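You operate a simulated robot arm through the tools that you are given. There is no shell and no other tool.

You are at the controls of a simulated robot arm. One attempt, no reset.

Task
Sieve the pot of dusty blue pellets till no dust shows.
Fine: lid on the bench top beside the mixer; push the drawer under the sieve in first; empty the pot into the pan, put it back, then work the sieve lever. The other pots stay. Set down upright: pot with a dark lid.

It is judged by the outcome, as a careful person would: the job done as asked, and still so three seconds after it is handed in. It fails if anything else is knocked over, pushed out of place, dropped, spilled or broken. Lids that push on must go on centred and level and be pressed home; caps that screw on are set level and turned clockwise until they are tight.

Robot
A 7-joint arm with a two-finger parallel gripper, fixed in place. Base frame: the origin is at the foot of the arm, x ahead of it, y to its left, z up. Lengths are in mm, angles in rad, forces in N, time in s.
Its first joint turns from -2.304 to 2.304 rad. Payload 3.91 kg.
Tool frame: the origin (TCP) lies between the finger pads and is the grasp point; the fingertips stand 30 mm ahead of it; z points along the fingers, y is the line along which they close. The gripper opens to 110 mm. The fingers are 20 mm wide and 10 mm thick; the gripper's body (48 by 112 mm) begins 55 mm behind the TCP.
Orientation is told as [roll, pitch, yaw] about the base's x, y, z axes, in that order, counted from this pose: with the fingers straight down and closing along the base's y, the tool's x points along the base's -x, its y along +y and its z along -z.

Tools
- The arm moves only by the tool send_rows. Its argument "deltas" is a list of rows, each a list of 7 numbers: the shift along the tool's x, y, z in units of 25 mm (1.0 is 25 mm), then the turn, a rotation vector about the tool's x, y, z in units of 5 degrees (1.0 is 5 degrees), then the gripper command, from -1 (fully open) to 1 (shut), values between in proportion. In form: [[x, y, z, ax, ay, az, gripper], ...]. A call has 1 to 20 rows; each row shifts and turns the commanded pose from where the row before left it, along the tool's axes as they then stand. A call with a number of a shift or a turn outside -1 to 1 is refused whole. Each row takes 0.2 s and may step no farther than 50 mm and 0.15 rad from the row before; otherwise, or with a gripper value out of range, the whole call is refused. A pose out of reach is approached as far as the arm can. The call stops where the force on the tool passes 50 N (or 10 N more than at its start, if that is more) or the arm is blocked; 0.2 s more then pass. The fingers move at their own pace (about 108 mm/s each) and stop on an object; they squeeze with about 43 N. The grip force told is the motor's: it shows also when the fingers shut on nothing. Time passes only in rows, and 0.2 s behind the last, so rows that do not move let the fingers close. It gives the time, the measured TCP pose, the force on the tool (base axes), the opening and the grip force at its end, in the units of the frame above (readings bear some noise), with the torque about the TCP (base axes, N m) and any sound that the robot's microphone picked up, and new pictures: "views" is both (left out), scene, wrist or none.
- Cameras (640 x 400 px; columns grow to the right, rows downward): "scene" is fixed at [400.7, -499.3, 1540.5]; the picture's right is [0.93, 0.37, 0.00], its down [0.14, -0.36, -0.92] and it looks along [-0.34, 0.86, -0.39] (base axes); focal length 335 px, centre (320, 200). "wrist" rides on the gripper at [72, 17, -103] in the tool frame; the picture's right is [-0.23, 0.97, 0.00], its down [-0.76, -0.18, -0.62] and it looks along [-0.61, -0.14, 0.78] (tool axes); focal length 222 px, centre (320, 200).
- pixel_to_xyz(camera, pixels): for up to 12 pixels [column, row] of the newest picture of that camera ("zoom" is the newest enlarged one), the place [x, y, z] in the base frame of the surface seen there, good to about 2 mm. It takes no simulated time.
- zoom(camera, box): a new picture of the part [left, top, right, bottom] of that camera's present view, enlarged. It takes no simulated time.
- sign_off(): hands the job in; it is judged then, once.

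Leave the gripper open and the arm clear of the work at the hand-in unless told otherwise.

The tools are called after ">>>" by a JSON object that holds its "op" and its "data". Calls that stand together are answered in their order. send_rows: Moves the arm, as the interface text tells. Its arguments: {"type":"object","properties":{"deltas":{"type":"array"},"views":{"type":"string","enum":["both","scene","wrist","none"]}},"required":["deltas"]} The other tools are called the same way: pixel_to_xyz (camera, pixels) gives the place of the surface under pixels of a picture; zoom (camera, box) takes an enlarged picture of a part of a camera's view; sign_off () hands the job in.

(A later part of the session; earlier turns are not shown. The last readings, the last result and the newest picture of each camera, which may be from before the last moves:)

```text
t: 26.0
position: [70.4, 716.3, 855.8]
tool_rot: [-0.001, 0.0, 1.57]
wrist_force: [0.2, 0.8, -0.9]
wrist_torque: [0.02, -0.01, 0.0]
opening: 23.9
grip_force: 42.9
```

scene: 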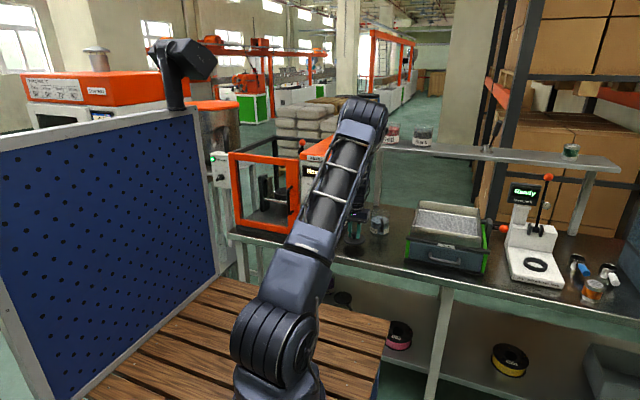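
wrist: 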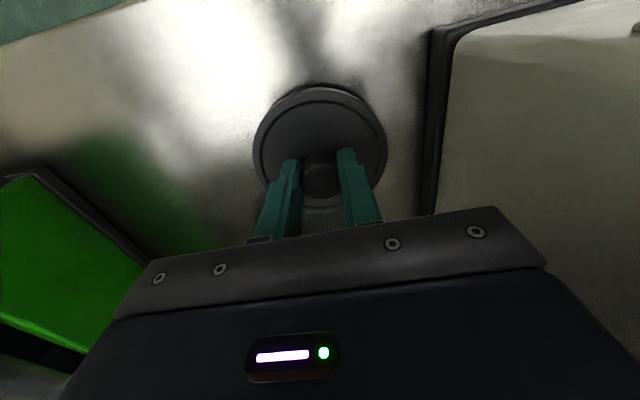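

No contact yet (z≈855). I go on in 1.5 mm steps.

>>> {"op": "send_rows", "data": {"deltas": [[0, 0, 0.06, 0, 0, 0, 1], [0, 0, 0.06, 0, 0, 0, 1], [0, 0, 0.06, 0, 0, 0, 1]], "views": "wrist"}}

>>> {"op": "zoom", "data": {"camera": "scene", "box": [335, 210, 385, 255]}}

```text
t: 26.8
position: [72.2, 716.9, 849.8]
tool_rot: [0.001, -0.001, 1.571]
wrist_force: [-1.2, -0.7, 0.5]
wrist_torque: [-0.06, 0.02, 0.02]
opening: 23.8
grip_force: 43.3
```

wrist: 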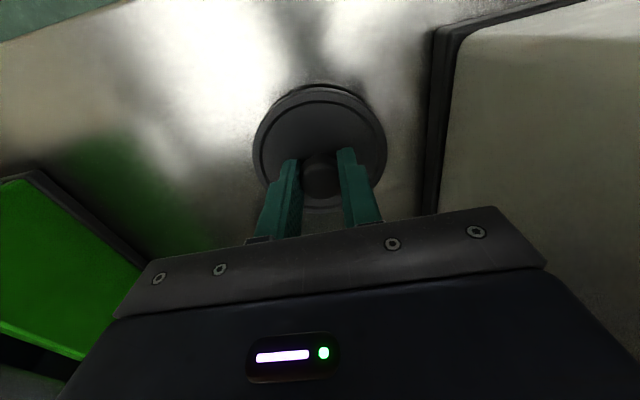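

```text
8.89 times, centred on (360, 232) of scene
```

zoom: 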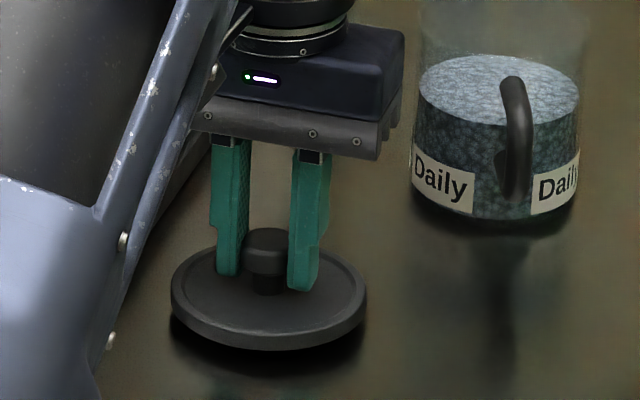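

There is still a gap of about 5 mm. I lower further in 1.25 mm steps.

>>> {"op": "send_rows", "data": {"deltas": [[0, 0, 0.05, 0, 0, 0, 1], [0, 0, 0.05, 0, 0, 0, 1], [0, 0, 0.05, 0, 0, 0, 1]], "views": "none"}}

>>> {"op": "zoom", "data": {"camera": "scene", "box": [335, 210, 385, 255]}}

```text
t: 27.6
position: [71.4, 714.8, 846.5]
tool_rot: [0.0, 0.0, 1.572]
wrist_force: [0.1, -0.4, -0.6]
wrist_torque: [0.0, 0.03, 0.02]
opening: 23.9
grip_force: 42.7
```

```text
8.89 times, centred on (360, 232) of scene
```

zoom: 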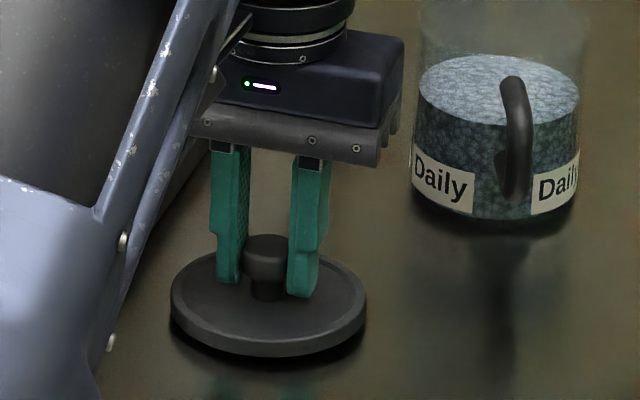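

Nearly down; the shadow closes up. A few more 1 mm steps while watching the force.

>>> {"op": "send_rows", "data": {"deltas": [[0, 0, 0.04, 0, 0, 0, 1], [0, 0, 0.04, 0, 0, 0, 1], [0, 0, 0, 0, 0, 0, 1]], "views": "none"}}

```text
t: 28.4
position: [71.4, 715.5, 844.9]
tool_rot: [0.0, 0.001, 1.571]
wrist_force: [-0.9, 0.5, -0.4]
wrist_torque: [0.01, 0.01, 0.0]
opening: 23.6
grip_force: 42.9
```

>>> {"op": "send_rows", "data": {"deltas": [[0, 0, 0.04, 0, 0, 0, 1], [0, 0, 0.04, 0, 0, 0, 1], [0, 0, 0, 0, 0, 0, 1]], "views": "wrist"}}

>>> {"op": "zoom", "data": {"camera": "scene", "box": [335, 210, 385, 255]}}

```text
t: 29.2
position: [71.1, 715.8, 843.6]
tool_rot: [0.0, 0.0, 1.571]
wrist_force: [3.2, 0.1, 7.3]
wrist_torque: [0.02, 0.24, -0.03]
opening: 23.8
grip_force: 43.4
```

wrist: 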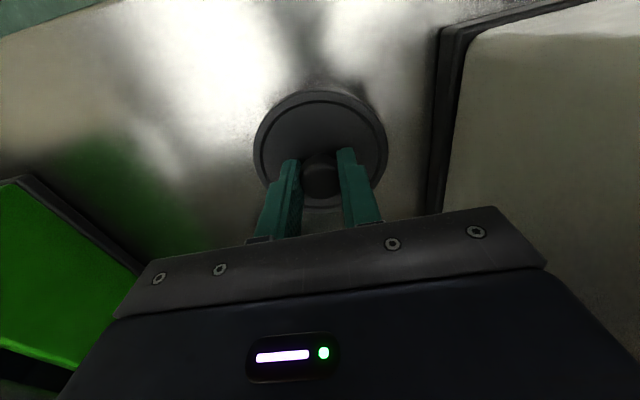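

```text
8.89 times, centred on (360, 232) of scene
```

zoom: 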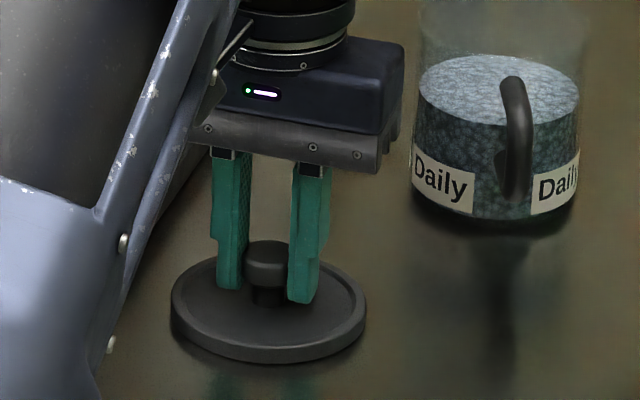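

The lid touches the bench (7 N upward). I open the fingers to 60 mm and rise straight up.

>>> {"op": "send_rows", "data": {"deltas": [[0, 0, 0, 0, 0, 0, 0.4], [0, 0, 0, 0, 0, 0, 0], [0, 0, 0, 0, 0, 0, -0.09], [0, 0, -0.4, 0, 0, 0, -0.09], [0, 0, -0.8, 0, 0, 0, -0.09], [0, 0, -1, 0, 0, 0, -0.09], [0, 0, -1, 0, 0, 0, -0.09], [0, 0, -1, 0, 0, 0, -0.09], [0, 0, -1, 0, 0, 0, -0.09]], "views": "both"}}

>>> {"op": "zoom", "data": {"camera": "scene", "box": [335, 200, 405, 255]}}

```text
t: 31.2
position: [72.0, 715.9, 973.3]
tool_rot: [-0.001, 0.001, 1.571]
wrist_force: [1.0, 0.6, -0.4]
wrist_torque: [0.0, 0.01, -0.02]
opening: 59.9
grip_force: 0.0
```

scene: 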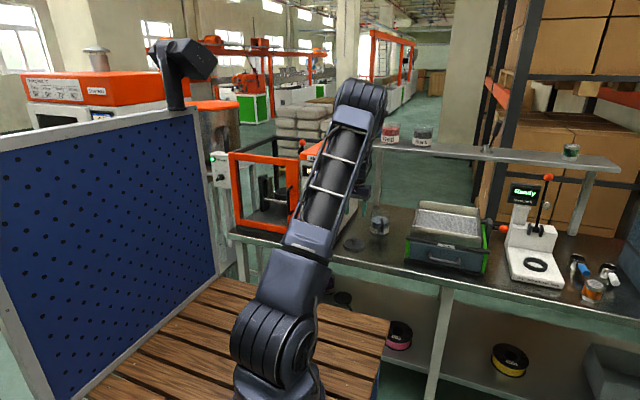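
wrist: 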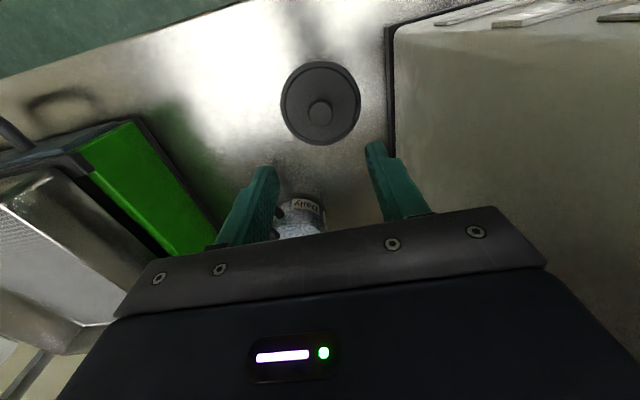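

```text
7.27 times, centred on (370, 228) of scene
```

zoom: 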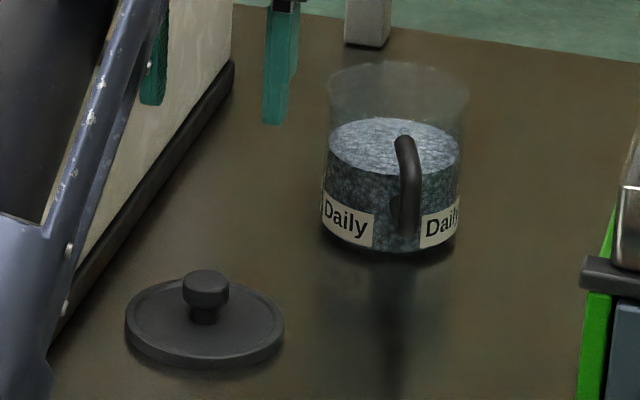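

The lid lies flat beside the mixer at (72, 716). Before gripping the pot I will make a dry run of the pouring pose (tool level, rolled 180°) above the pan with the empty gripper. First I go to (420, 810, 1100).

>>> {"op": "send_rows", "data": {"deltas": [[0, 0, -1, 0, 0, 0, -0.5], [0, 0, -1, 0, 0, 0, -0.5], [-0.25, -0.928, -0.2, 0, 0, 0, -0.5], [-0.25, -0.928, -0.2, 0, 0, 0, -0.5], [-0.25, -0.928, -0.2, 0, 0, 0, -0.5], [-0.25, -0.928, -0.2, 0, 0, 0, -0.5], [-0.25, -0.928, -0.2, 0, 0, 0, -0.5], [-0.25, -0.928, -0.2, 0, 0, 0, -0.5], [-0.25, -0.928, -0.2, 0, 0, 0, -0.5], [-0.25, -0.928, -0.2, 0, 0, 0, -0.5], [-0.25, -0.928, -0.2, 0, 0, 0, -0.5], [-0.25, -0.928, -0.2, 0, 0, 0, -0.5], [-0.25, -0.928, -0.2, 0, 0, 0, -0.5], [-0.25, -0.928, -0.2, 0, 0, 0, -0.5], [-0.25, -0.928, -0.2, 0, 0, 0, -0.5], [-0.25, -0.928, -0.2, 0, 0, 0, -0.5], [-0.25, -0.928, -0.28, 0, 0, 0, -0.5]], "views": "both"}}

```text
t: 34.8
position: [420.4, 809.7, 1098.9]
tool_rot: [0.0, 0.0, 1.571]
wrist_force: [-0.2, -0.8, -0.6]
wrist_torque: [0.01, -0.04, -0.01]
opening: 82.6
grip_force: 0.0
```

scene: 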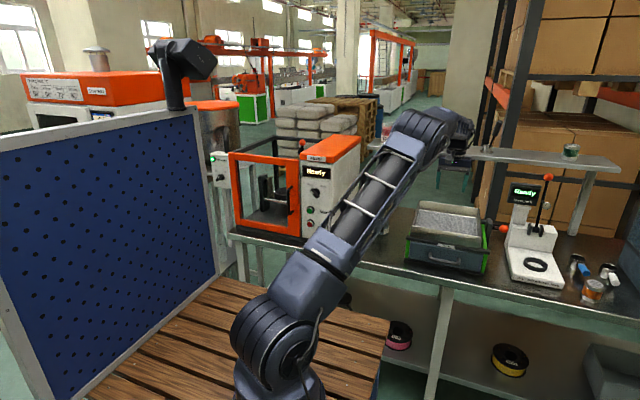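
wrist: 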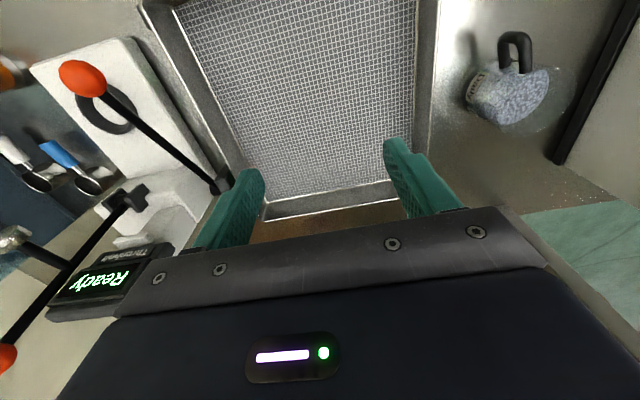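

A good view of the sieve: the lever's ball at (82,78), its rod running to a pivot at (225,187). I'll measure the lever, the pan and the pot from here.

>>> {"op": "pixel_to_xyz", "data": {"camera": "wrist", "pixels": [[82, 78], [130, 115], [180, 152], [215, 180], [222, 188], [168, 5], [262, 215], [415, 80], [395, 188], [510, 95], [548, 70], [515, 40]]}}

>>> {"op": "zoom", "data": {"camera": "wrist", "box": [40, 30, 260, 220]}}

>>> {"op": "zoom", "data": {"camera": "wrist", "box": [430, 10, 600, 160]}}

```text
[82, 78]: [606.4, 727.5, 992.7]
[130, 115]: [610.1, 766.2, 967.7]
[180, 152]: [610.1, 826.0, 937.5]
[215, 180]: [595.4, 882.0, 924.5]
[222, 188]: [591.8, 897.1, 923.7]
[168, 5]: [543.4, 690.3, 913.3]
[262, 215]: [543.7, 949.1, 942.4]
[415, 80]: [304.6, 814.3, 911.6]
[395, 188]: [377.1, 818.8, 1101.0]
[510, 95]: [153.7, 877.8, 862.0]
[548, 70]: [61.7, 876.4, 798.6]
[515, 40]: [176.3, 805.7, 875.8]
```

```text
2.11 times, centred on (150, 125) of wrist
```

zoom: 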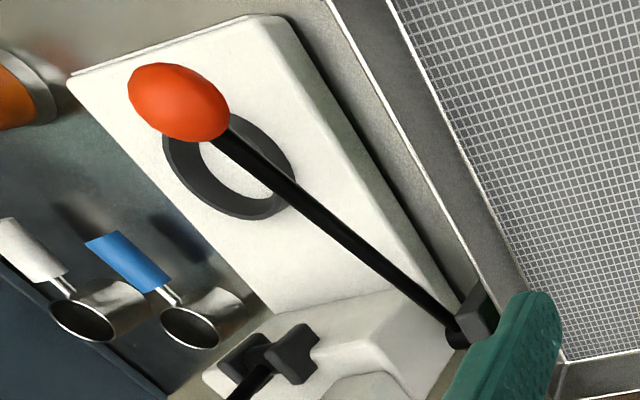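

```text
2.67 times, centred on (515, 85) of wrist
```

zoom: 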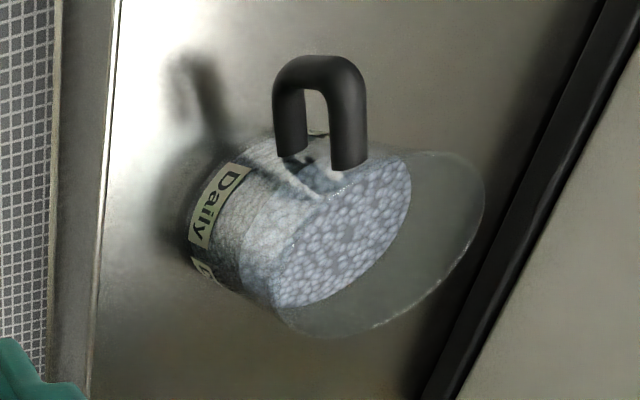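

The lever runs in the plane x≈610 from a pivot near (610, 870, 917) up to the ball at about (610, 722, 982). Now the dry run: tilt the tool forward 50° (to 40° below level) first.

>>> {"op": "send_rows", "data": {"deltas": [[0, 0, 0, 0, -1, 0, -0.5], [0, 0, 0, 0, -1, 0, -0.5], [0, 0, 0, 0, -1, 0, -0.5], [0, 0, 0, 0, -1, 0, -0.5], [0, 0, 0, 0, -1, 0, -0.5], [0, 0, 0, 0, -1, 0, -0.5], [0, 0, 0, 0, -1, 0, -0.5], [0, 0, 0, 0, -1, 0, -0.5], [0, 0, 0, 0, -1, 0, -0.5], [0, 0, 0, 0, -1, 0, -0.5]], "views": "both"}}

```text
t: 37.0
position: [418.3, 809.5, 1099.0]
tool_rot: [0.0, -0.875, 1.57]
wrist_force: [-1.1, 0.1, 0.2]
wrist_torque: [-0.03, 0.0, -0.07]
opening: 82.4
grip_force: 0.0
```

scene: 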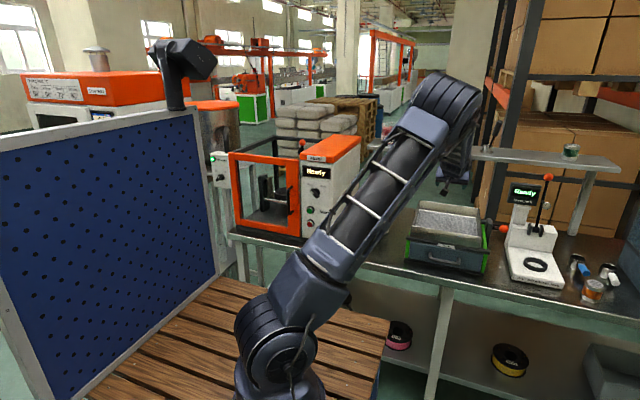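
wrist: 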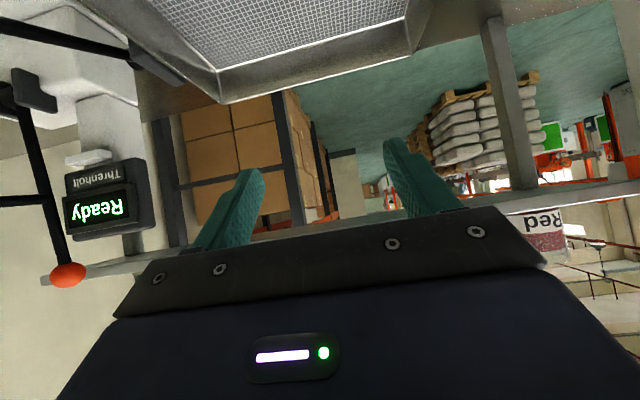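

The tilt tracks well. Next level out by a further 40°, then roll.

>>> {"op": "send_rows", "data": {"deltas": [[0, 0, 0, 0, -1, 0, -0.5], [0, 0, 0, 0, -1, 0, -0.5], [0, 0, 0, 0, -1, 0, -0.5], [0, 0, 0, 0, -1, 0, -0.5], [0, 0, 0, 0, -1, 0, -0.5], [0, 0, 0, 0, -1, 0, -0.5], [0, 0, 0, 0, -1, 0, -0.5], [0, 0, 0, 0, -1, 0, -0.5]], "views": "scene"}}

```text
t: 38.8
position: [420.1, 808.8, 1100.0]
tool_rot: [-3.087, -1.569, -1.627]
wrist_force: [0.3, 0.3, 1.0]
wrist_torque: [-0.01, 0.02, -0.02]
opening: 82.3
grip_force: 0.1
```

scene: 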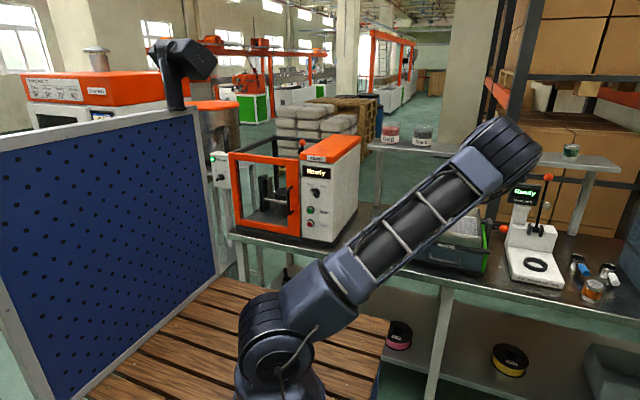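

Level is reached. Now the roll, positive first, 90°.

>>> {"op": "send_rows", "data": {"deltas": [[0, 0, 0, 0, 0, 1, -0.5], [0, 0, 0, 0, 0, 1, -0.5], [0, 0, 0, 0, 0, 1, -0.5], [0, 0, 0, 0, 0, 1, -0.5], [0, 0, 0, 0, 0, 1, -0.5], [0, 0, 0, 0, 0, 1, -0.5], [0, 0, 0, 0, 0, 1, -0.5], [0, 0, 0, 0, 0, 1, -0.5], [0, 0, 0, 0, 0, 1, -0.5], [0, 0, 0, 0, 0, 1, -0.5], [0, 0, 0, 0, 0, 1, -0.5], [0, 0, 0, 0, 0, 1, -0.5], [0, 0, 0, 0, 0, 1, -0.5], [0, 0, 0, 0, 0, 1, -0.5], [0, 0, 0, 0, 0, 1, -0.5], [0, 0, 0, 0, 0, 1, -0.5], [0, 0, 0, 0, 0, 1, -0.5], [0, 0, 0, 0, 0, 1, -0.5]], "views": "both"}}

```text
t: 42.6
position: [419.6, 808.5, 1099.8]
tool_rot: [1.571, 0.001, 0.0]
wrist_force: [1.3, 0.2, 0.5]
wrist_torque: [0.01, 0.03, -0.01]
opening: 82.4
grip_force: 0.0
```

scene: 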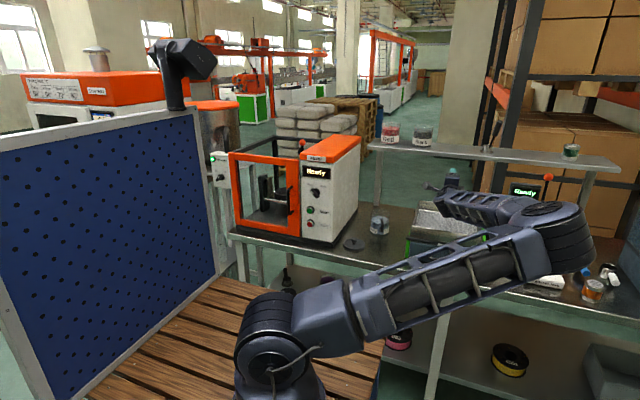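
wrist: 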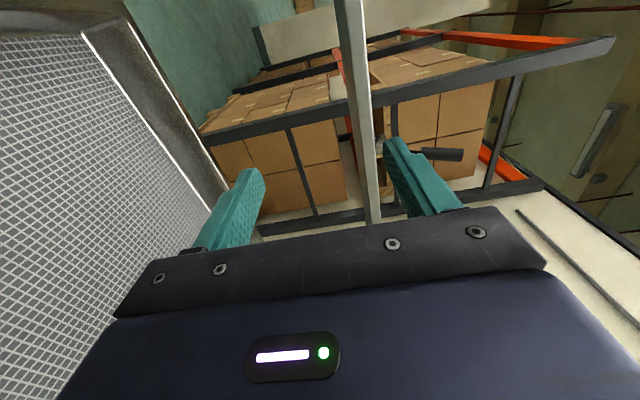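

The roll is reached, but the elbow has swung down to the right near (575,240). I'll check where it is in relation to the bench things.

>>> {"op": "pixel_to_xyz", "data": {"camera": "scene", "pixels": [[565, 235], [580, 240], [548, 262], [590, 262], [520, 205], [470, 205], [450, 275], [545, 207], [352, 330], [500, 260]]}}

>>> {"op": "zoom", "data": {"camera": "scene", "box": [400, 150, 640, 310]}}

```text
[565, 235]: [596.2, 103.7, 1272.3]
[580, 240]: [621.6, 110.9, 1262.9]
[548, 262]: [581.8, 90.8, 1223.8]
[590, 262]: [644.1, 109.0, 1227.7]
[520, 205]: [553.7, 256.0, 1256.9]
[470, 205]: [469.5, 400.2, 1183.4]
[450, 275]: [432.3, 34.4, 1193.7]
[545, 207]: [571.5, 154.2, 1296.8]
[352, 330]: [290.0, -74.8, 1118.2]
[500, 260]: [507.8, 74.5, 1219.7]
```

```text
2.50 times, centred on (520, 230) of scene
```

zoom: 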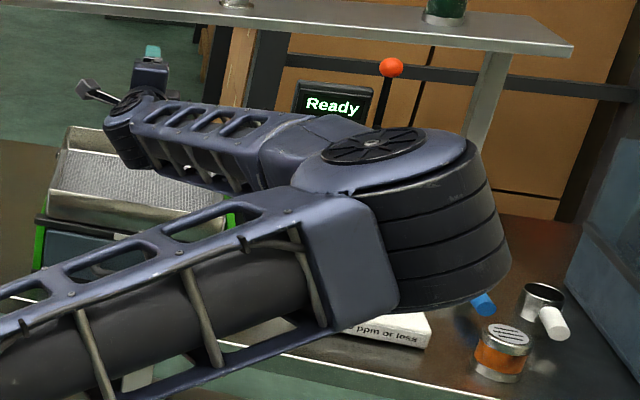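

The elbow is at about (600, 110, 1250), well clear in front of the bench. I continue the dry roll by 45°.

>>> {"op": "send_rows", "data": {"deltas": [[0, 0, 0, 0, 0, 1, -0.5], [0, 0, 0, 0, 0, 1, -0.5], [0, 0, 0, 0, 0, 1, -0.5], [0, 0, 0, 0, 0, 1, -0.5], [0, 0, 0, 0, 0, 1, -0.5], [0, 0, 0, 0, 0, 1, -0.5], [0, 0, 0, 0, 0, 1, -0.5], [0, 0, 0, 0, 0, 1, -0.5], [0, 0, 0, 0, 0, 1, -0.5]], "views": "both"}}

```text
t: 44.6
position: [420.3, 809.2, 1099.2]
tool_rot: [1.568, 0.786, -0.002]
wrist_force: [0.1, 0.0, 0.0]
wrist_torque: [-0.03, -0.01, -0.01]
opening: 82.4
grip_force: 0.1
```

scene: 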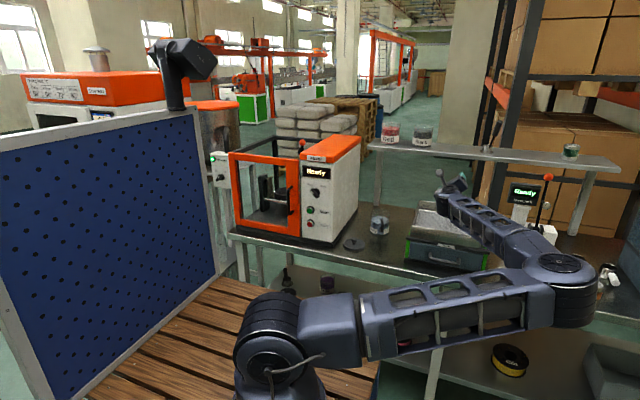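
wrist: 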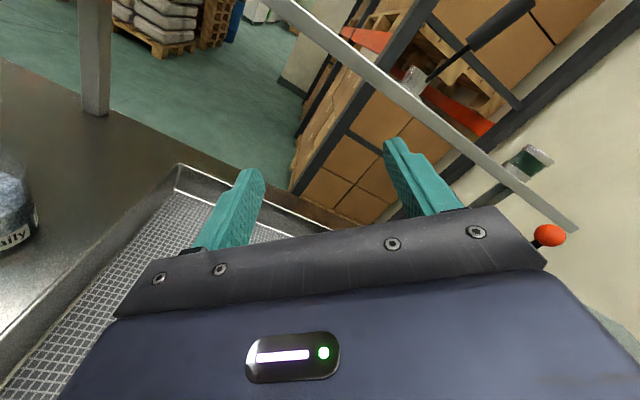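

ψ=135° is reached with the elbow lower. I check its position.

>>> {"op": "pixel_to_xyz", "data": {"camera": "scene", "pixels": [[575, 265], [590, 300], [545, 325], [560, 310], [520, 240], [490, 215], [460, 200], [540, 250], [600, 280]]}}

>>> {"op": "zoom", "data": {"camera": "scene", "box": [400, 150, 640, 350]}}

```text
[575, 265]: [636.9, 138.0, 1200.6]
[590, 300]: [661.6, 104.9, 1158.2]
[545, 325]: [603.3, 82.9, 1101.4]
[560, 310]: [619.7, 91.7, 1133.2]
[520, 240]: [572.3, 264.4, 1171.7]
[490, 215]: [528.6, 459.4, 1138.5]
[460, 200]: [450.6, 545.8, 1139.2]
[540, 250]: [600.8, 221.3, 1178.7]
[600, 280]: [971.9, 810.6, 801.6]
```

```text
2.00 times, centred on (520, 250) of scene
```

zoom: 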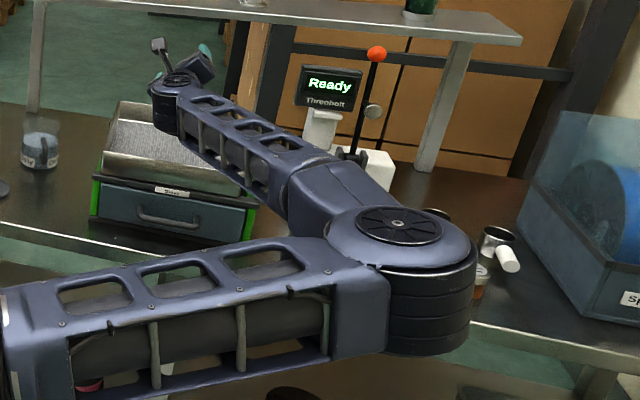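

All clear (elbow at about (640, 120, 1150)). I roll 25° more, to 160°.

>>> {"op": "send_rows", "data": {"deltas": [[0, 0, 0, 0, 0, 1, -0.5], [0, 0, 0, 0, 0, 1, -0.5], [0, 0, 0, 0, 0, 1, -0.5], [0, 0, 0, 0, 0, 1, -0.5], [0, 0, 0, 0, 0, 1, -0.5]], "views": "scene"}}

```text
t: 45.8
position: [418.9, 808.9, 1099.8]
tool_rot: [1.572, 1.222, 0.001]
wrist_force: [-0.5, 1.1, 0.1]
wrist_torque: [-0.01, 0.01, 0.02]
opening: 82.4
grip_force: 0.1
```

scene: 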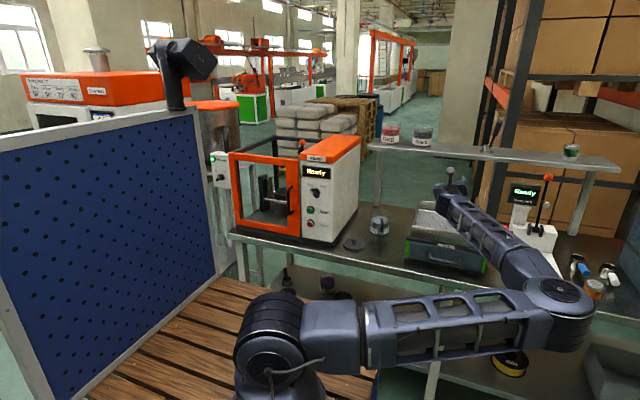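

Works as well. I also test lowering by 65 mm in this pose (to z≈1035), moving along tool x −0.94, y −0.34.

>>> {"op": "send_rows", "data": {"deltas": [[-0.815, -0.296, 0, 0, 0, 0, -0.5], [-0.815, -0.296, 0, 0, 0, 0, -0.5], [-0.815, -0.296, 0, 0, 0, 0, -0.5]], "views": "both"}}

>>> {"op": "zoom", "data": {"camera": "scene", "box": [380, 140, 620, 340]}}

```text
t: 46.6
position: [419.0, 809.0, 1035.4]
tool_rot: [1.571, 1.222, 0.002]
wrist_force: [0.7, -0.9, -0.4]
wrist_torque: [0.01, 0.01, 0.02]
opening: 82.5
grip_force: 0.0
```

scene: 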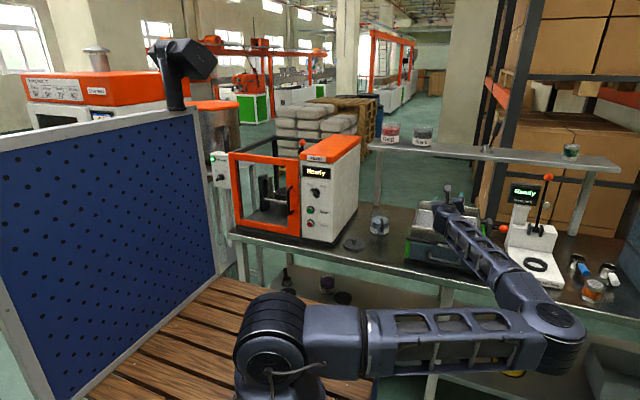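
wrist: 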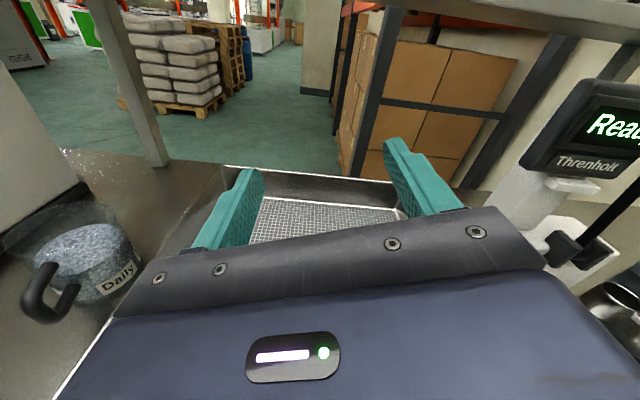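

```text
2.00 times, centred on (500, 240) of scene
```

zoom: 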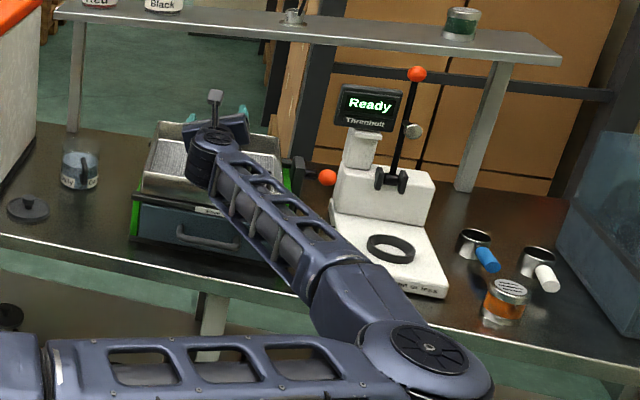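

The whole pour pose is reachable and clear: wrist about 30 mm over the pan's front rim. I now reverse the path: up 65 mm, roll back 160°, and pitch back to 40° below level.

>>> {"op": "send_rows", "data": {"deltas": [[0.815, 0.296, 0, 0, 0, 0, -0.5], [0.815, 0.296, 0, 0, 0, 0, -0.5], [0.815, 0.296, 0, 0, 0, 0, -0.5], [0, 0, 0, 0, 0, -1, -0.5], [0, 0, 0, 0, 0, -1, -0.5], [0, 0, 0, 0, 0, -1, -0.5], [0, 0, 0, 0, 0, -1, -0.5], [0, 0, 0, 0, 0, -1, -0.5], [0, 0, 0, 0, 0, -1, -0.5], [0, 0, 0, 0, 0, -1, -0.5], [0, 0, 0, 0, 0, -1, -0.5], [0, 0, 0, 0, 0, -1, -0.5], [0, 0, 0, 0, 0, -1, -0.5], [0, 0, 0, 0, 0, -1, -0.5], [0, 0, 0, 0, 0, -1, -0.5], [0, 0, 0, 0, 0, -1, -0.5], [0, 0, 0, 0, 0, -1, -0.5], [0, 0, 0, 0, 0, -1, -0.5]], "views": "none"}}

>>> {"op": "send_rows", "data": {"deltas": [[0, 0, 0, 0, 0, -1, -0.5], [0, 0, 0, 0, 0, -1, -0.5], [0, 0, 0, 0, 0, -1, -0.5], [0, 0, 0, 0, 0, -1, -0.5], [0, 0, 0, 0, 0, -1, -0.5], [0, 0, 0, 0, 0, -1, -0.5], [0, 0, 0, 0, 0, -1, -0.5], [0, 0, 0, 0, 0, -1, -0.5], [0, 0, 0, 0, 0, -1, -0.5], [0, 0, 0, 0, 0, -1, -0.5], [0, 0, 0, 0, 0, -1, -0.5], [0, 0, 0, 0, 0, -1, -0.5], [0, 0, 0, 0, 0, -1, -0.5], [0, 0, 0, 0, 0, -1, -0.5], [0, 0, 0, 0, 0, -1, -0.5], [0, 0, 0, 0, 0, -1, -0.5], [0, 0, 0, 0, 0, -1, -0.5]], "views": "scene"}}

>>> {"op": "send_rows", "data": {"deltas": [[0, 0, 0, 0, 1, 0, -0.5], [0, 0, 0, 0, 1, 0, -0.5], [0, 0, 0, 0, 1, 0, -0.5], [0, 0, 0, 0, 1, 0, -0.5], [0, 0, 0, 0, 1, 0, -0.5], [0, 0, 0, 0, 1, 0, -0.5], [0, 0, 0, 0, 1, 0, -0.5], [0, 0, 0, 0, 1, 0, -0.5]], "views": "both"}}

```text
t: 50.4
position: [419.3, 809.0, 1099.3]
tool_rot: [1.57, -0.09, 0.0]
wrist_force: [1.1, 0.7, -0.5]
wrist_torque: [0.02, 0.01, 0.02]
opening: 82.3
grip_force: 0.0
```

```text
t: 54.0
position: [420.8, 808.9, 1100.8]
tool_rot: [-1.974, -1.57, -2.74]
wrist_force: [-0.3, 0.1, -0.6]
wrist_torque: [-0.01, 0.0, -0.02]
opening: 82.4
grip_force: 0.1
```

scene: 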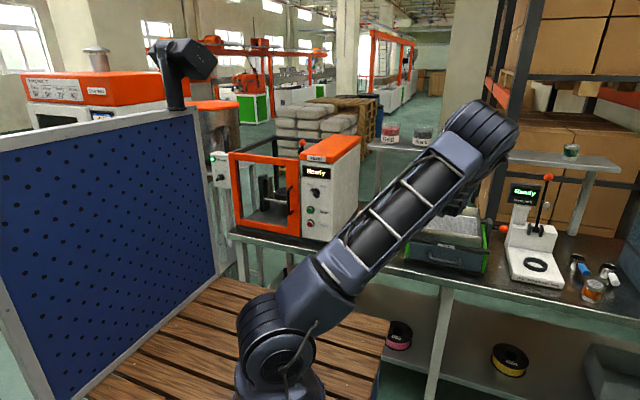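

```text
t: 55.8
position: [419.4, 809.1, 1099.8]
tool_rot: [0.002, -0.87, 1.57]
wrist_force: [0.4, -0.2, 0.5]
wrist_torque: [0.03, 0.01, 0.02]
opening: 82.7
grip_force: 0.0
```

scene: 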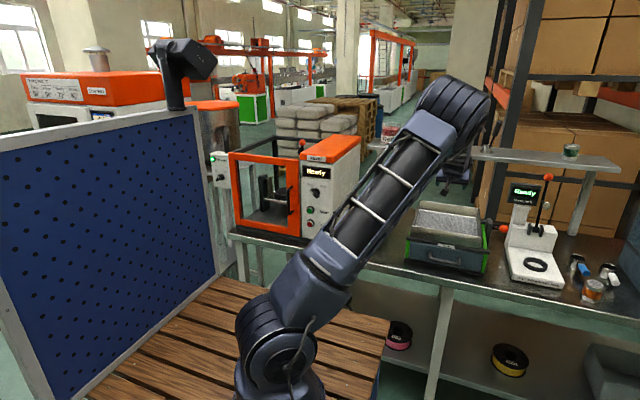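
wrist: 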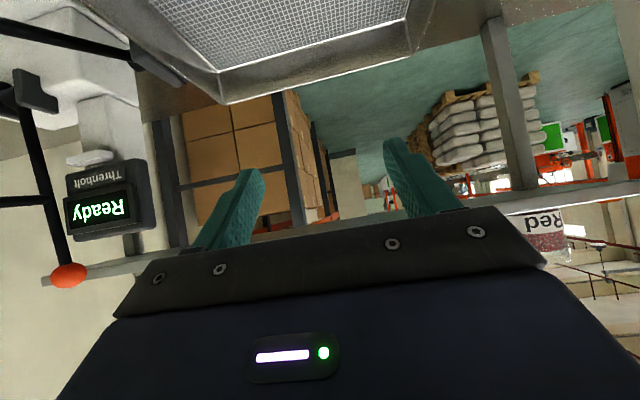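

Back at the tilted carrying pose. I go to a point behind and above the pot: (143, 792, 1000), fingers fully open.

>>> {"op": "send_rows", "data": {"deltas": [[0.292, 0.921, 0.171, 0, 0, 0, -0.8], [0.292, 0.921, 0.171, 0, 0, 0, -1], [0.292, 0.921, 0.171, 0, 0, 0, -1], [0.292, 0.921, 0.171, 0, 0, 0, -1], [0.292, 0.921, 0.171, 0, 0, 0, -1], [0.292, 0.921, 0.171, 0, 0, 0, -1], [0.292, 0.921, 0.171, 0, 0, 0, -1], [0.292, 0.921, 0.171, 0, 0, 0, -1], [0.292, 0.921, 0.171, 0, 0, 0, -1], [0.292, 0.921, 0.171, 0, 0, 0, -1], [0.292, 0.921, 0.171, 0, 0, 0, -1], [0.292, 0.921, 0.171, 0, 0, 0, -1]], "views": "both"}}

```text
t: 58.4
position: [145.3, 793.2, 1000.3]
tool_rot: [0.001, -0.875, 1.571]
wrist_force: [0.3, 0.1, 0.4]
wrist_torque: [0.0, 0.04, 0.02]
opening: 110.2
grip_force: 0.1
```

scene: 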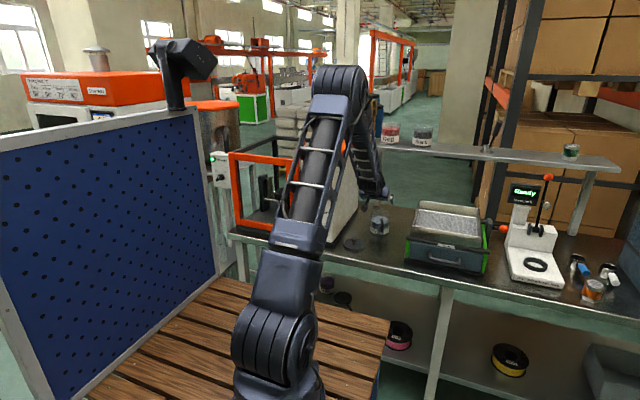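
wrist: 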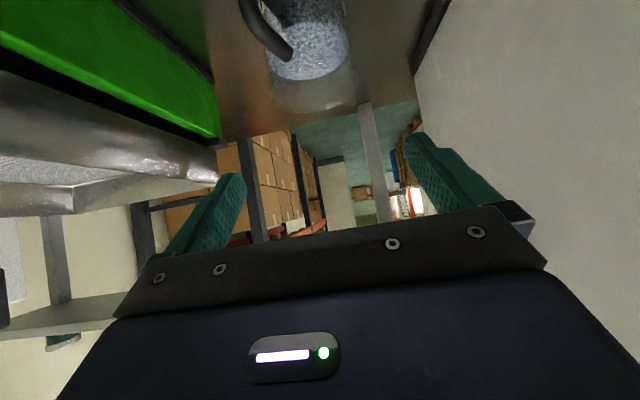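

The pot appears at the top (310,45) with its handle at (265,30). I'll measure its sides, rim and handle again from this view.

>>> {"op": "zoom", "data": {"camera": "wrist", "box": [220, 0, 400, 130]}}

>>> {"op": "pixel_to_xyz", "data": {"camera": "wrist", "pixels": [[269, 60], [347, 30], [305, 80], [308, 113], [275, 95], [345, 95], [290, 50], [262, 35], [243, 5], [320, 20], [346, 60]]}}

>>> {"op": "zoom", "data": {"camera": "scene", "box": [355, 190, 415, 245]}}

```text
3.08 times, centred on (310, 65) of wrist
```

zoom: 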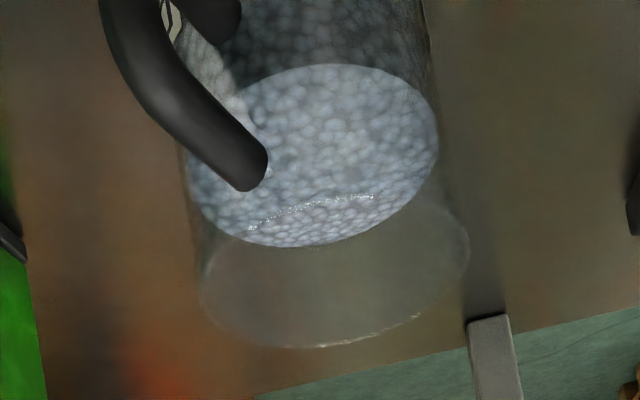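

```text
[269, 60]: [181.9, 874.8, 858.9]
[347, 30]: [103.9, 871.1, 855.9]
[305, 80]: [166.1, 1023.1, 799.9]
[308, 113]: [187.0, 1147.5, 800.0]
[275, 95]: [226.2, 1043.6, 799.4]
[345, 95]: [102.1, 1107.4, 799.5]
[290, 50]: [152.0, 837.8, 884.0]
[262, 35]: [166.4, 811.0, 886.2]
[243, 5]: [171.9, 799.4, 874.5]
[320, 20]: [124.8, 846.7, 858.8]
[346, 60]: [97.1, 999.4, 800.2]
```

```text
7.27 times, centred on (385, 218) of scene
```

zoom: 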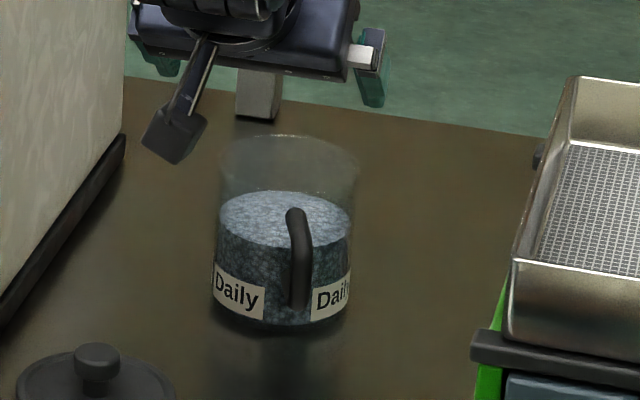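

The handle's outer edge is at y≈799, top z≈886, pellets' surface r≈39 centred at x≈143. I go down to the pre-grasp point (143, 793, 946), on the line of the tool's axis to the grasp.

>>> {"op": "send_rows", "data": {"deltas": [[0.553, 0.03, 0.467, 0, 0, 0, -1], [0.553, 0.03, 0.467, 0, 0, 0, -1], [0.553, 0.03, 0.467, 0, 0, 0, -1]], "views": "both"}}

>>> {"op": "zoom", "data": {"camera": "scene", "box": [345, 180, 415, 245]}}

```text
t: 59.2
position: [142.0, 792.3, 944.1]
tool_rot: [0.001, -0.872, 1.567]
wrist_force: [0.9, -0.6, 0.8]
wrist_torque: [0.0, -0.01, -0.04]
opening: 110.2
grip_force: 0.0
```

scene: 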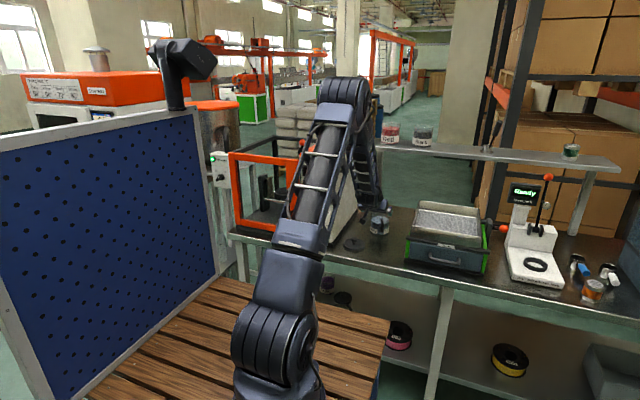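
wrist: 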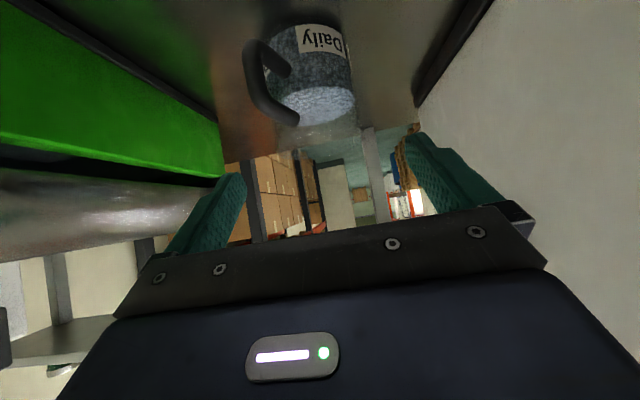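

```text
6.15 times, centred on (380, 212) of scene
```

zoom: 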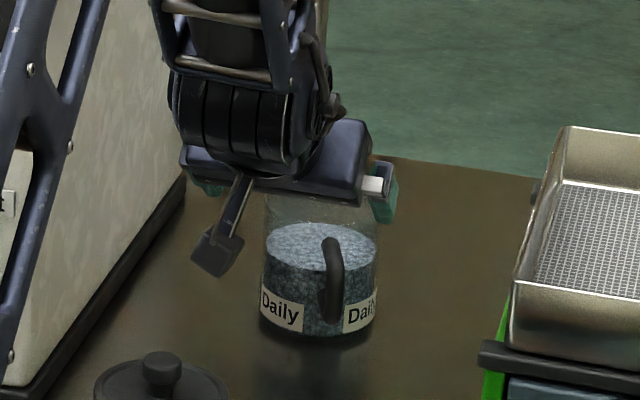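

Everything is clear; I advance 50 mm along the tool axis and look again.

>>> {"op": "send_rows", "data": {"deltas": [[0, 0, 0.5, 0, 0, 0, -1], [0, 0, 0.5, 0, 0, 0, -1], [0, 0, 0.5, 0, 0, 0, -1], [0, 0, 0.5, 0, 0, 0, -1]], "views": "both"}}

>>> {"op": "zoom", "data": {"camera": "wrist", "box": [180, 20, 460, 240]}}

```text
t: 60.2
position: [141.7, 831.8, 913.6]
tool_rot: [-0.001, -0.872, 1.571]
wrist_force: [-0.5, -0.2, 0.4]
wrist_torque: [0.01, 0.0, 0.02]
opening: 109.9
grip_force: 0.0
```

scene: 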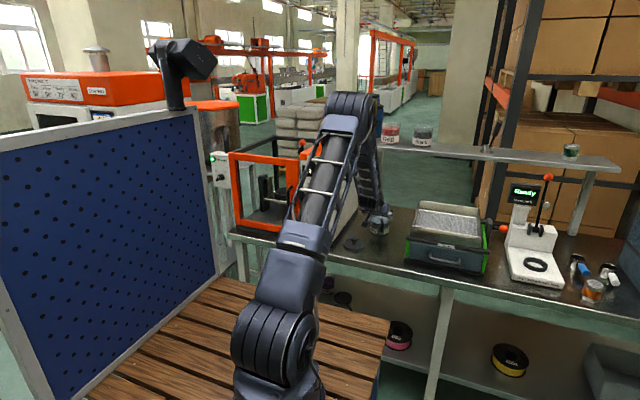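
wrist: 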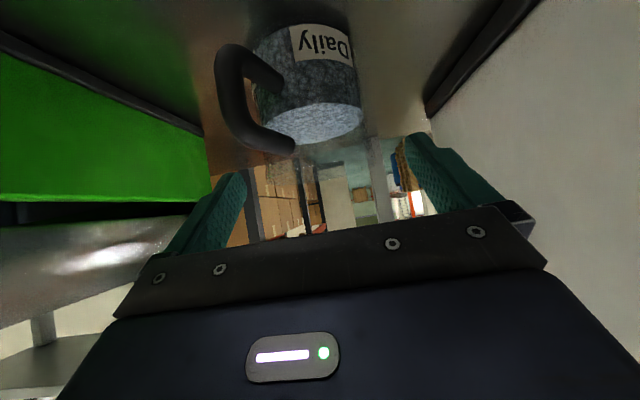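

```text
1.82 times, centred on (320, 130) of wrist
```

zoom: 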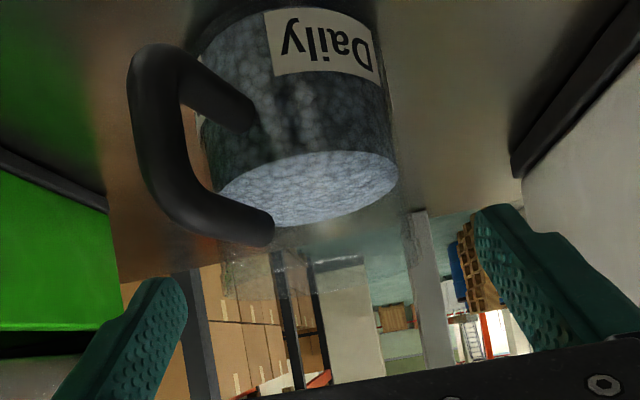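

Alignment looks fine (pot within the fingers, handle between). I advance the remaining 49 mm slowly.

>>> {"op": "send_rows", "data": {"deltas": [[0, -0.03, 0.4, 0, 0, 0, -1], [0, 0, 0.4, 0, 0, 0, -1], [0, 0, 0.4, 0, 0, 0, -1], [0, 0, 0.4, 0, 0, 0, -1], [0, 0, 0.36, 0, 0, 0, -1]], "views": "both"}}

>>> {"op": "zoom", "data": {"camera": "wrist", "box": [180, 20, 460, 240]}}

>>> {"op": "zoom", "data": {"camera": "scene", "box": [345, 180, 415, 245]}}

```text
t: 61.4
position: [141.3, 868.1, 882.1]
tool_rot: [-0.001, -0.874, 1.57]
wrist_force: [-0.1, 0.3, -0.1]
wrist_torque: [0.0, 0.01, -0.01]
opening: 110.0
grip_force: 0.0
```

scene: 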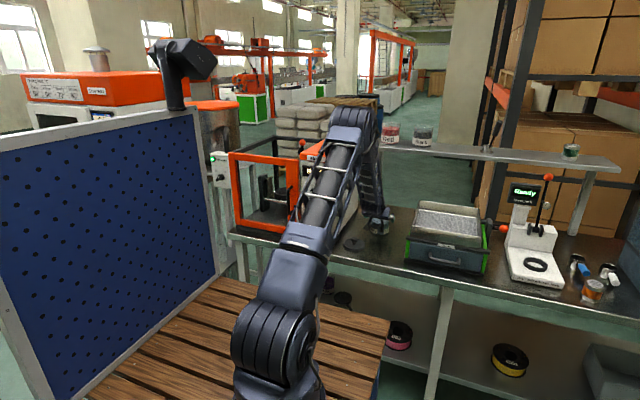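
wrist: 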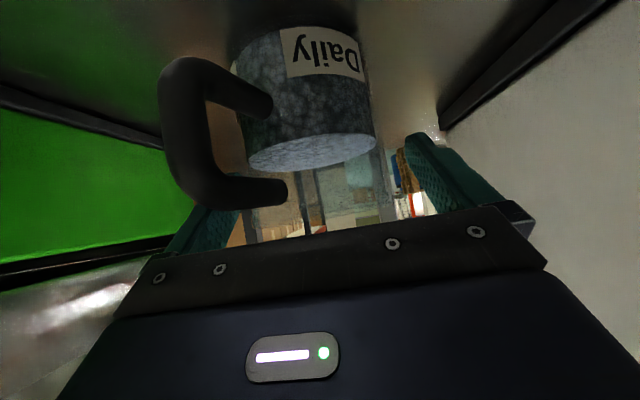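

```text
1.82 times, centred on (320, 130) of wrist
```

zoom: 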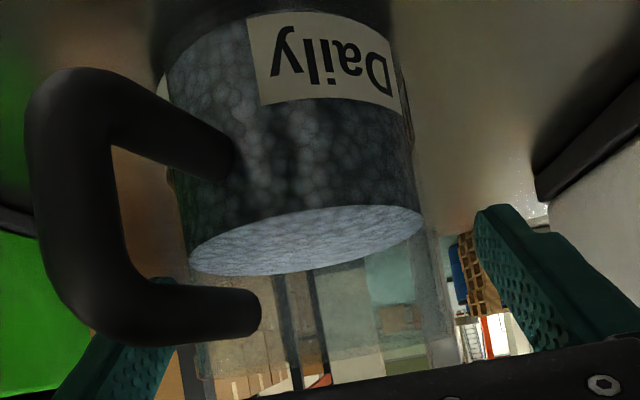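

```text
6.15 times, centred on (380, 212) of scene
```

zoom: 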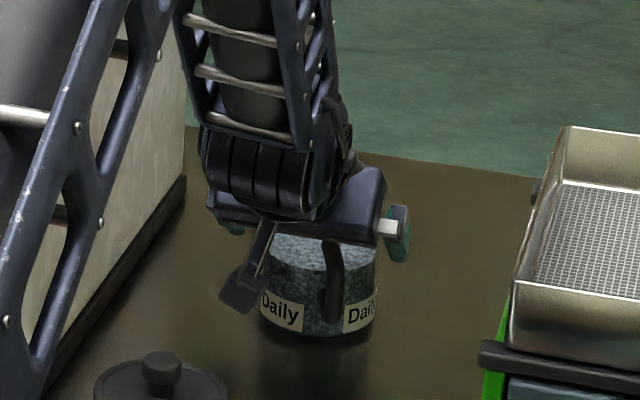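

The fingers straddle the pot with the handle between them and clear. I close in stages.

>>> {"op": "send_rows", "data": {"deltas": [[0, 0, 0, 0, 0, 0, -0.7], [0, 0, 0, 0, 0, 0, -0.6], [0, 0, 0, 0, 0, 0, -0.52], [0, 0, 0, 0, 0, 0, -0.4], [0, 0, 0, 0, 0, 0, 0], [0, 0, 0, 0, 0, 0, 1], [0, 0, 0, 0, 0, 0, 1]], "views": "both"}}

>>> {"op": "zoom", "data": {"camera": "wrist", "box": [180, 20, 460, 240]}}

>>> {"op": "zoom", "data": {"camera": "scene", "box": [345, 180, 415, 245]}}

```text
t: 63.0
position: [141.8, 868.2, 881.5]
tool_rot: [0.001, -0.872, 1.571]
wrist_force: [0.2, 0.0, 0.7]
wrist_torque: [0.05, 0.1, -0.02]
opening: 86.7
grip_force: 42.4
```

scene: 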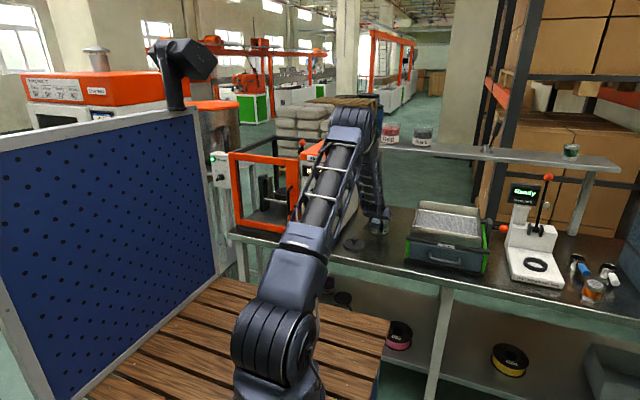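
wrist: 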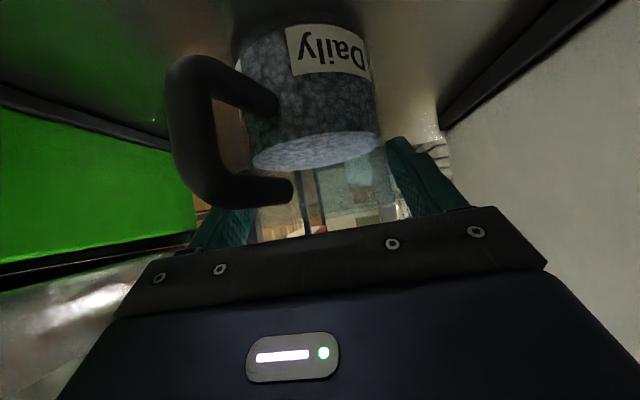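

```text
1.82 times, centred on (320, 130) of wrist
```

zoom: 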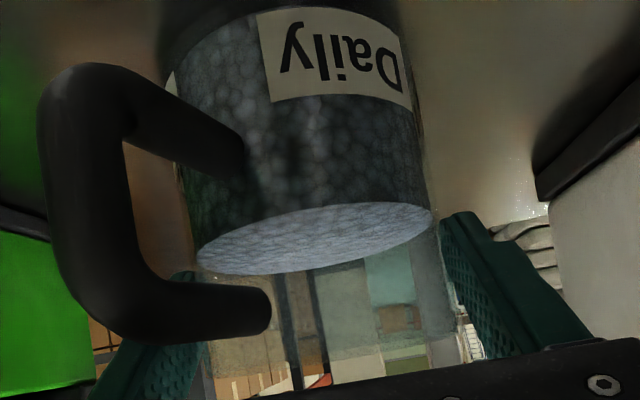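

```text
6.15 times, centred on (380, 212) of scene
```

zoom: 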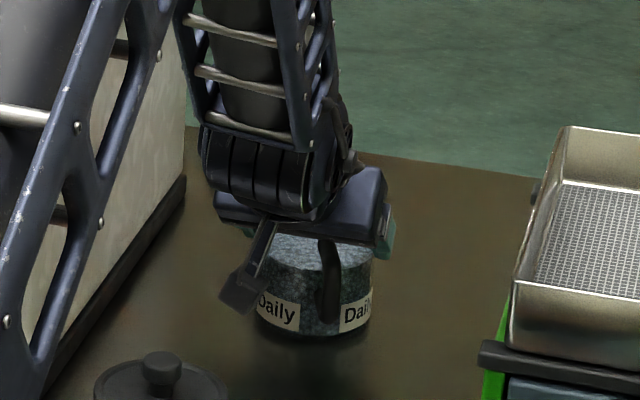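

Gripped: opening 86.7 mm, 42 N. I lift 12 mm straight up and check that the pot hangs level and does not slip.

>>> {"op": "send_rows", "data": {"deltas": [[-0.123, 0, -0.103, 0, 0, 0, 1], [-0.123, 0, -0.103, 0, 0, 0, 1], [-0.123, 0, -0.103, 0, 0, 0, 1], [0, 0, 0, 0, 0, 0, 1]], "views": "both"}}

>>> {"op": "zoom", "data": {"camera": "scene", "box": [345, 180, 415, 245]}}

>>> {"op": "zoom", "data": {"camera": "wrist", "box": [180, 20, 460, 240]}}

```text
t: 64.0
position: [142.7, 868.0, 892.5]
tool_rot: [0.001, -0.873, 1.57]
wrist_force: [0.1, 0.1, -2.9]
wrist_torque: [-0.01, 0.01, -0.02]
opening: 86.6
grip_force: 42.6
```

scene: 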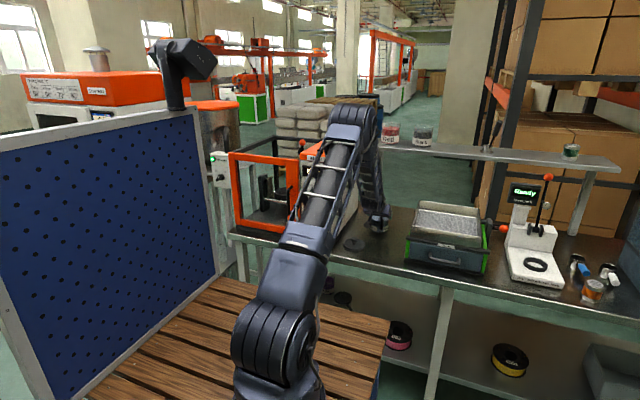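
wrist: 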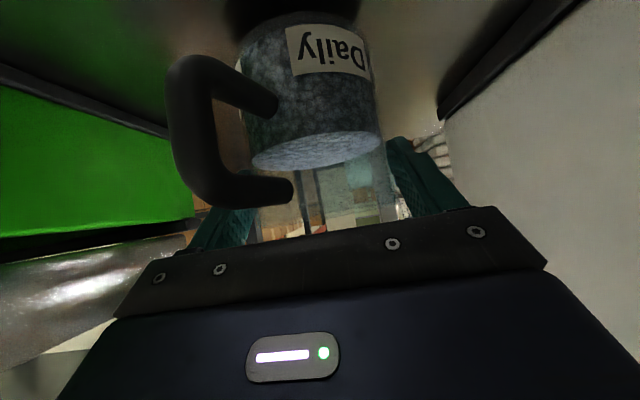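

```text
6.15 times, centred on (380, 212) of scene
```

zoom: 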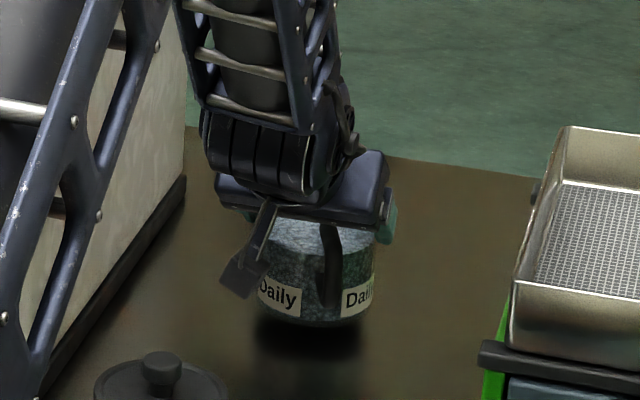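

```text
1.82 times, centred on (320, 130) of wrist
```

zoom: 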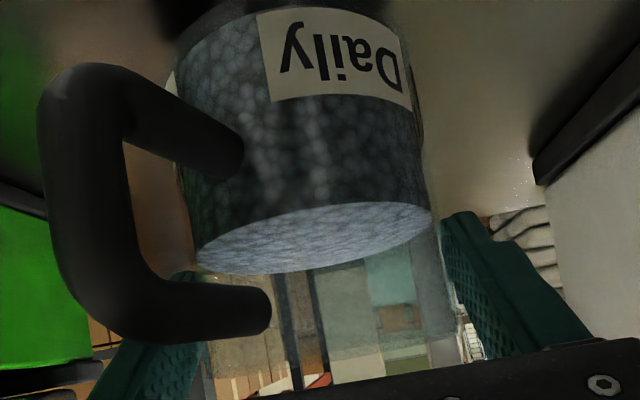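

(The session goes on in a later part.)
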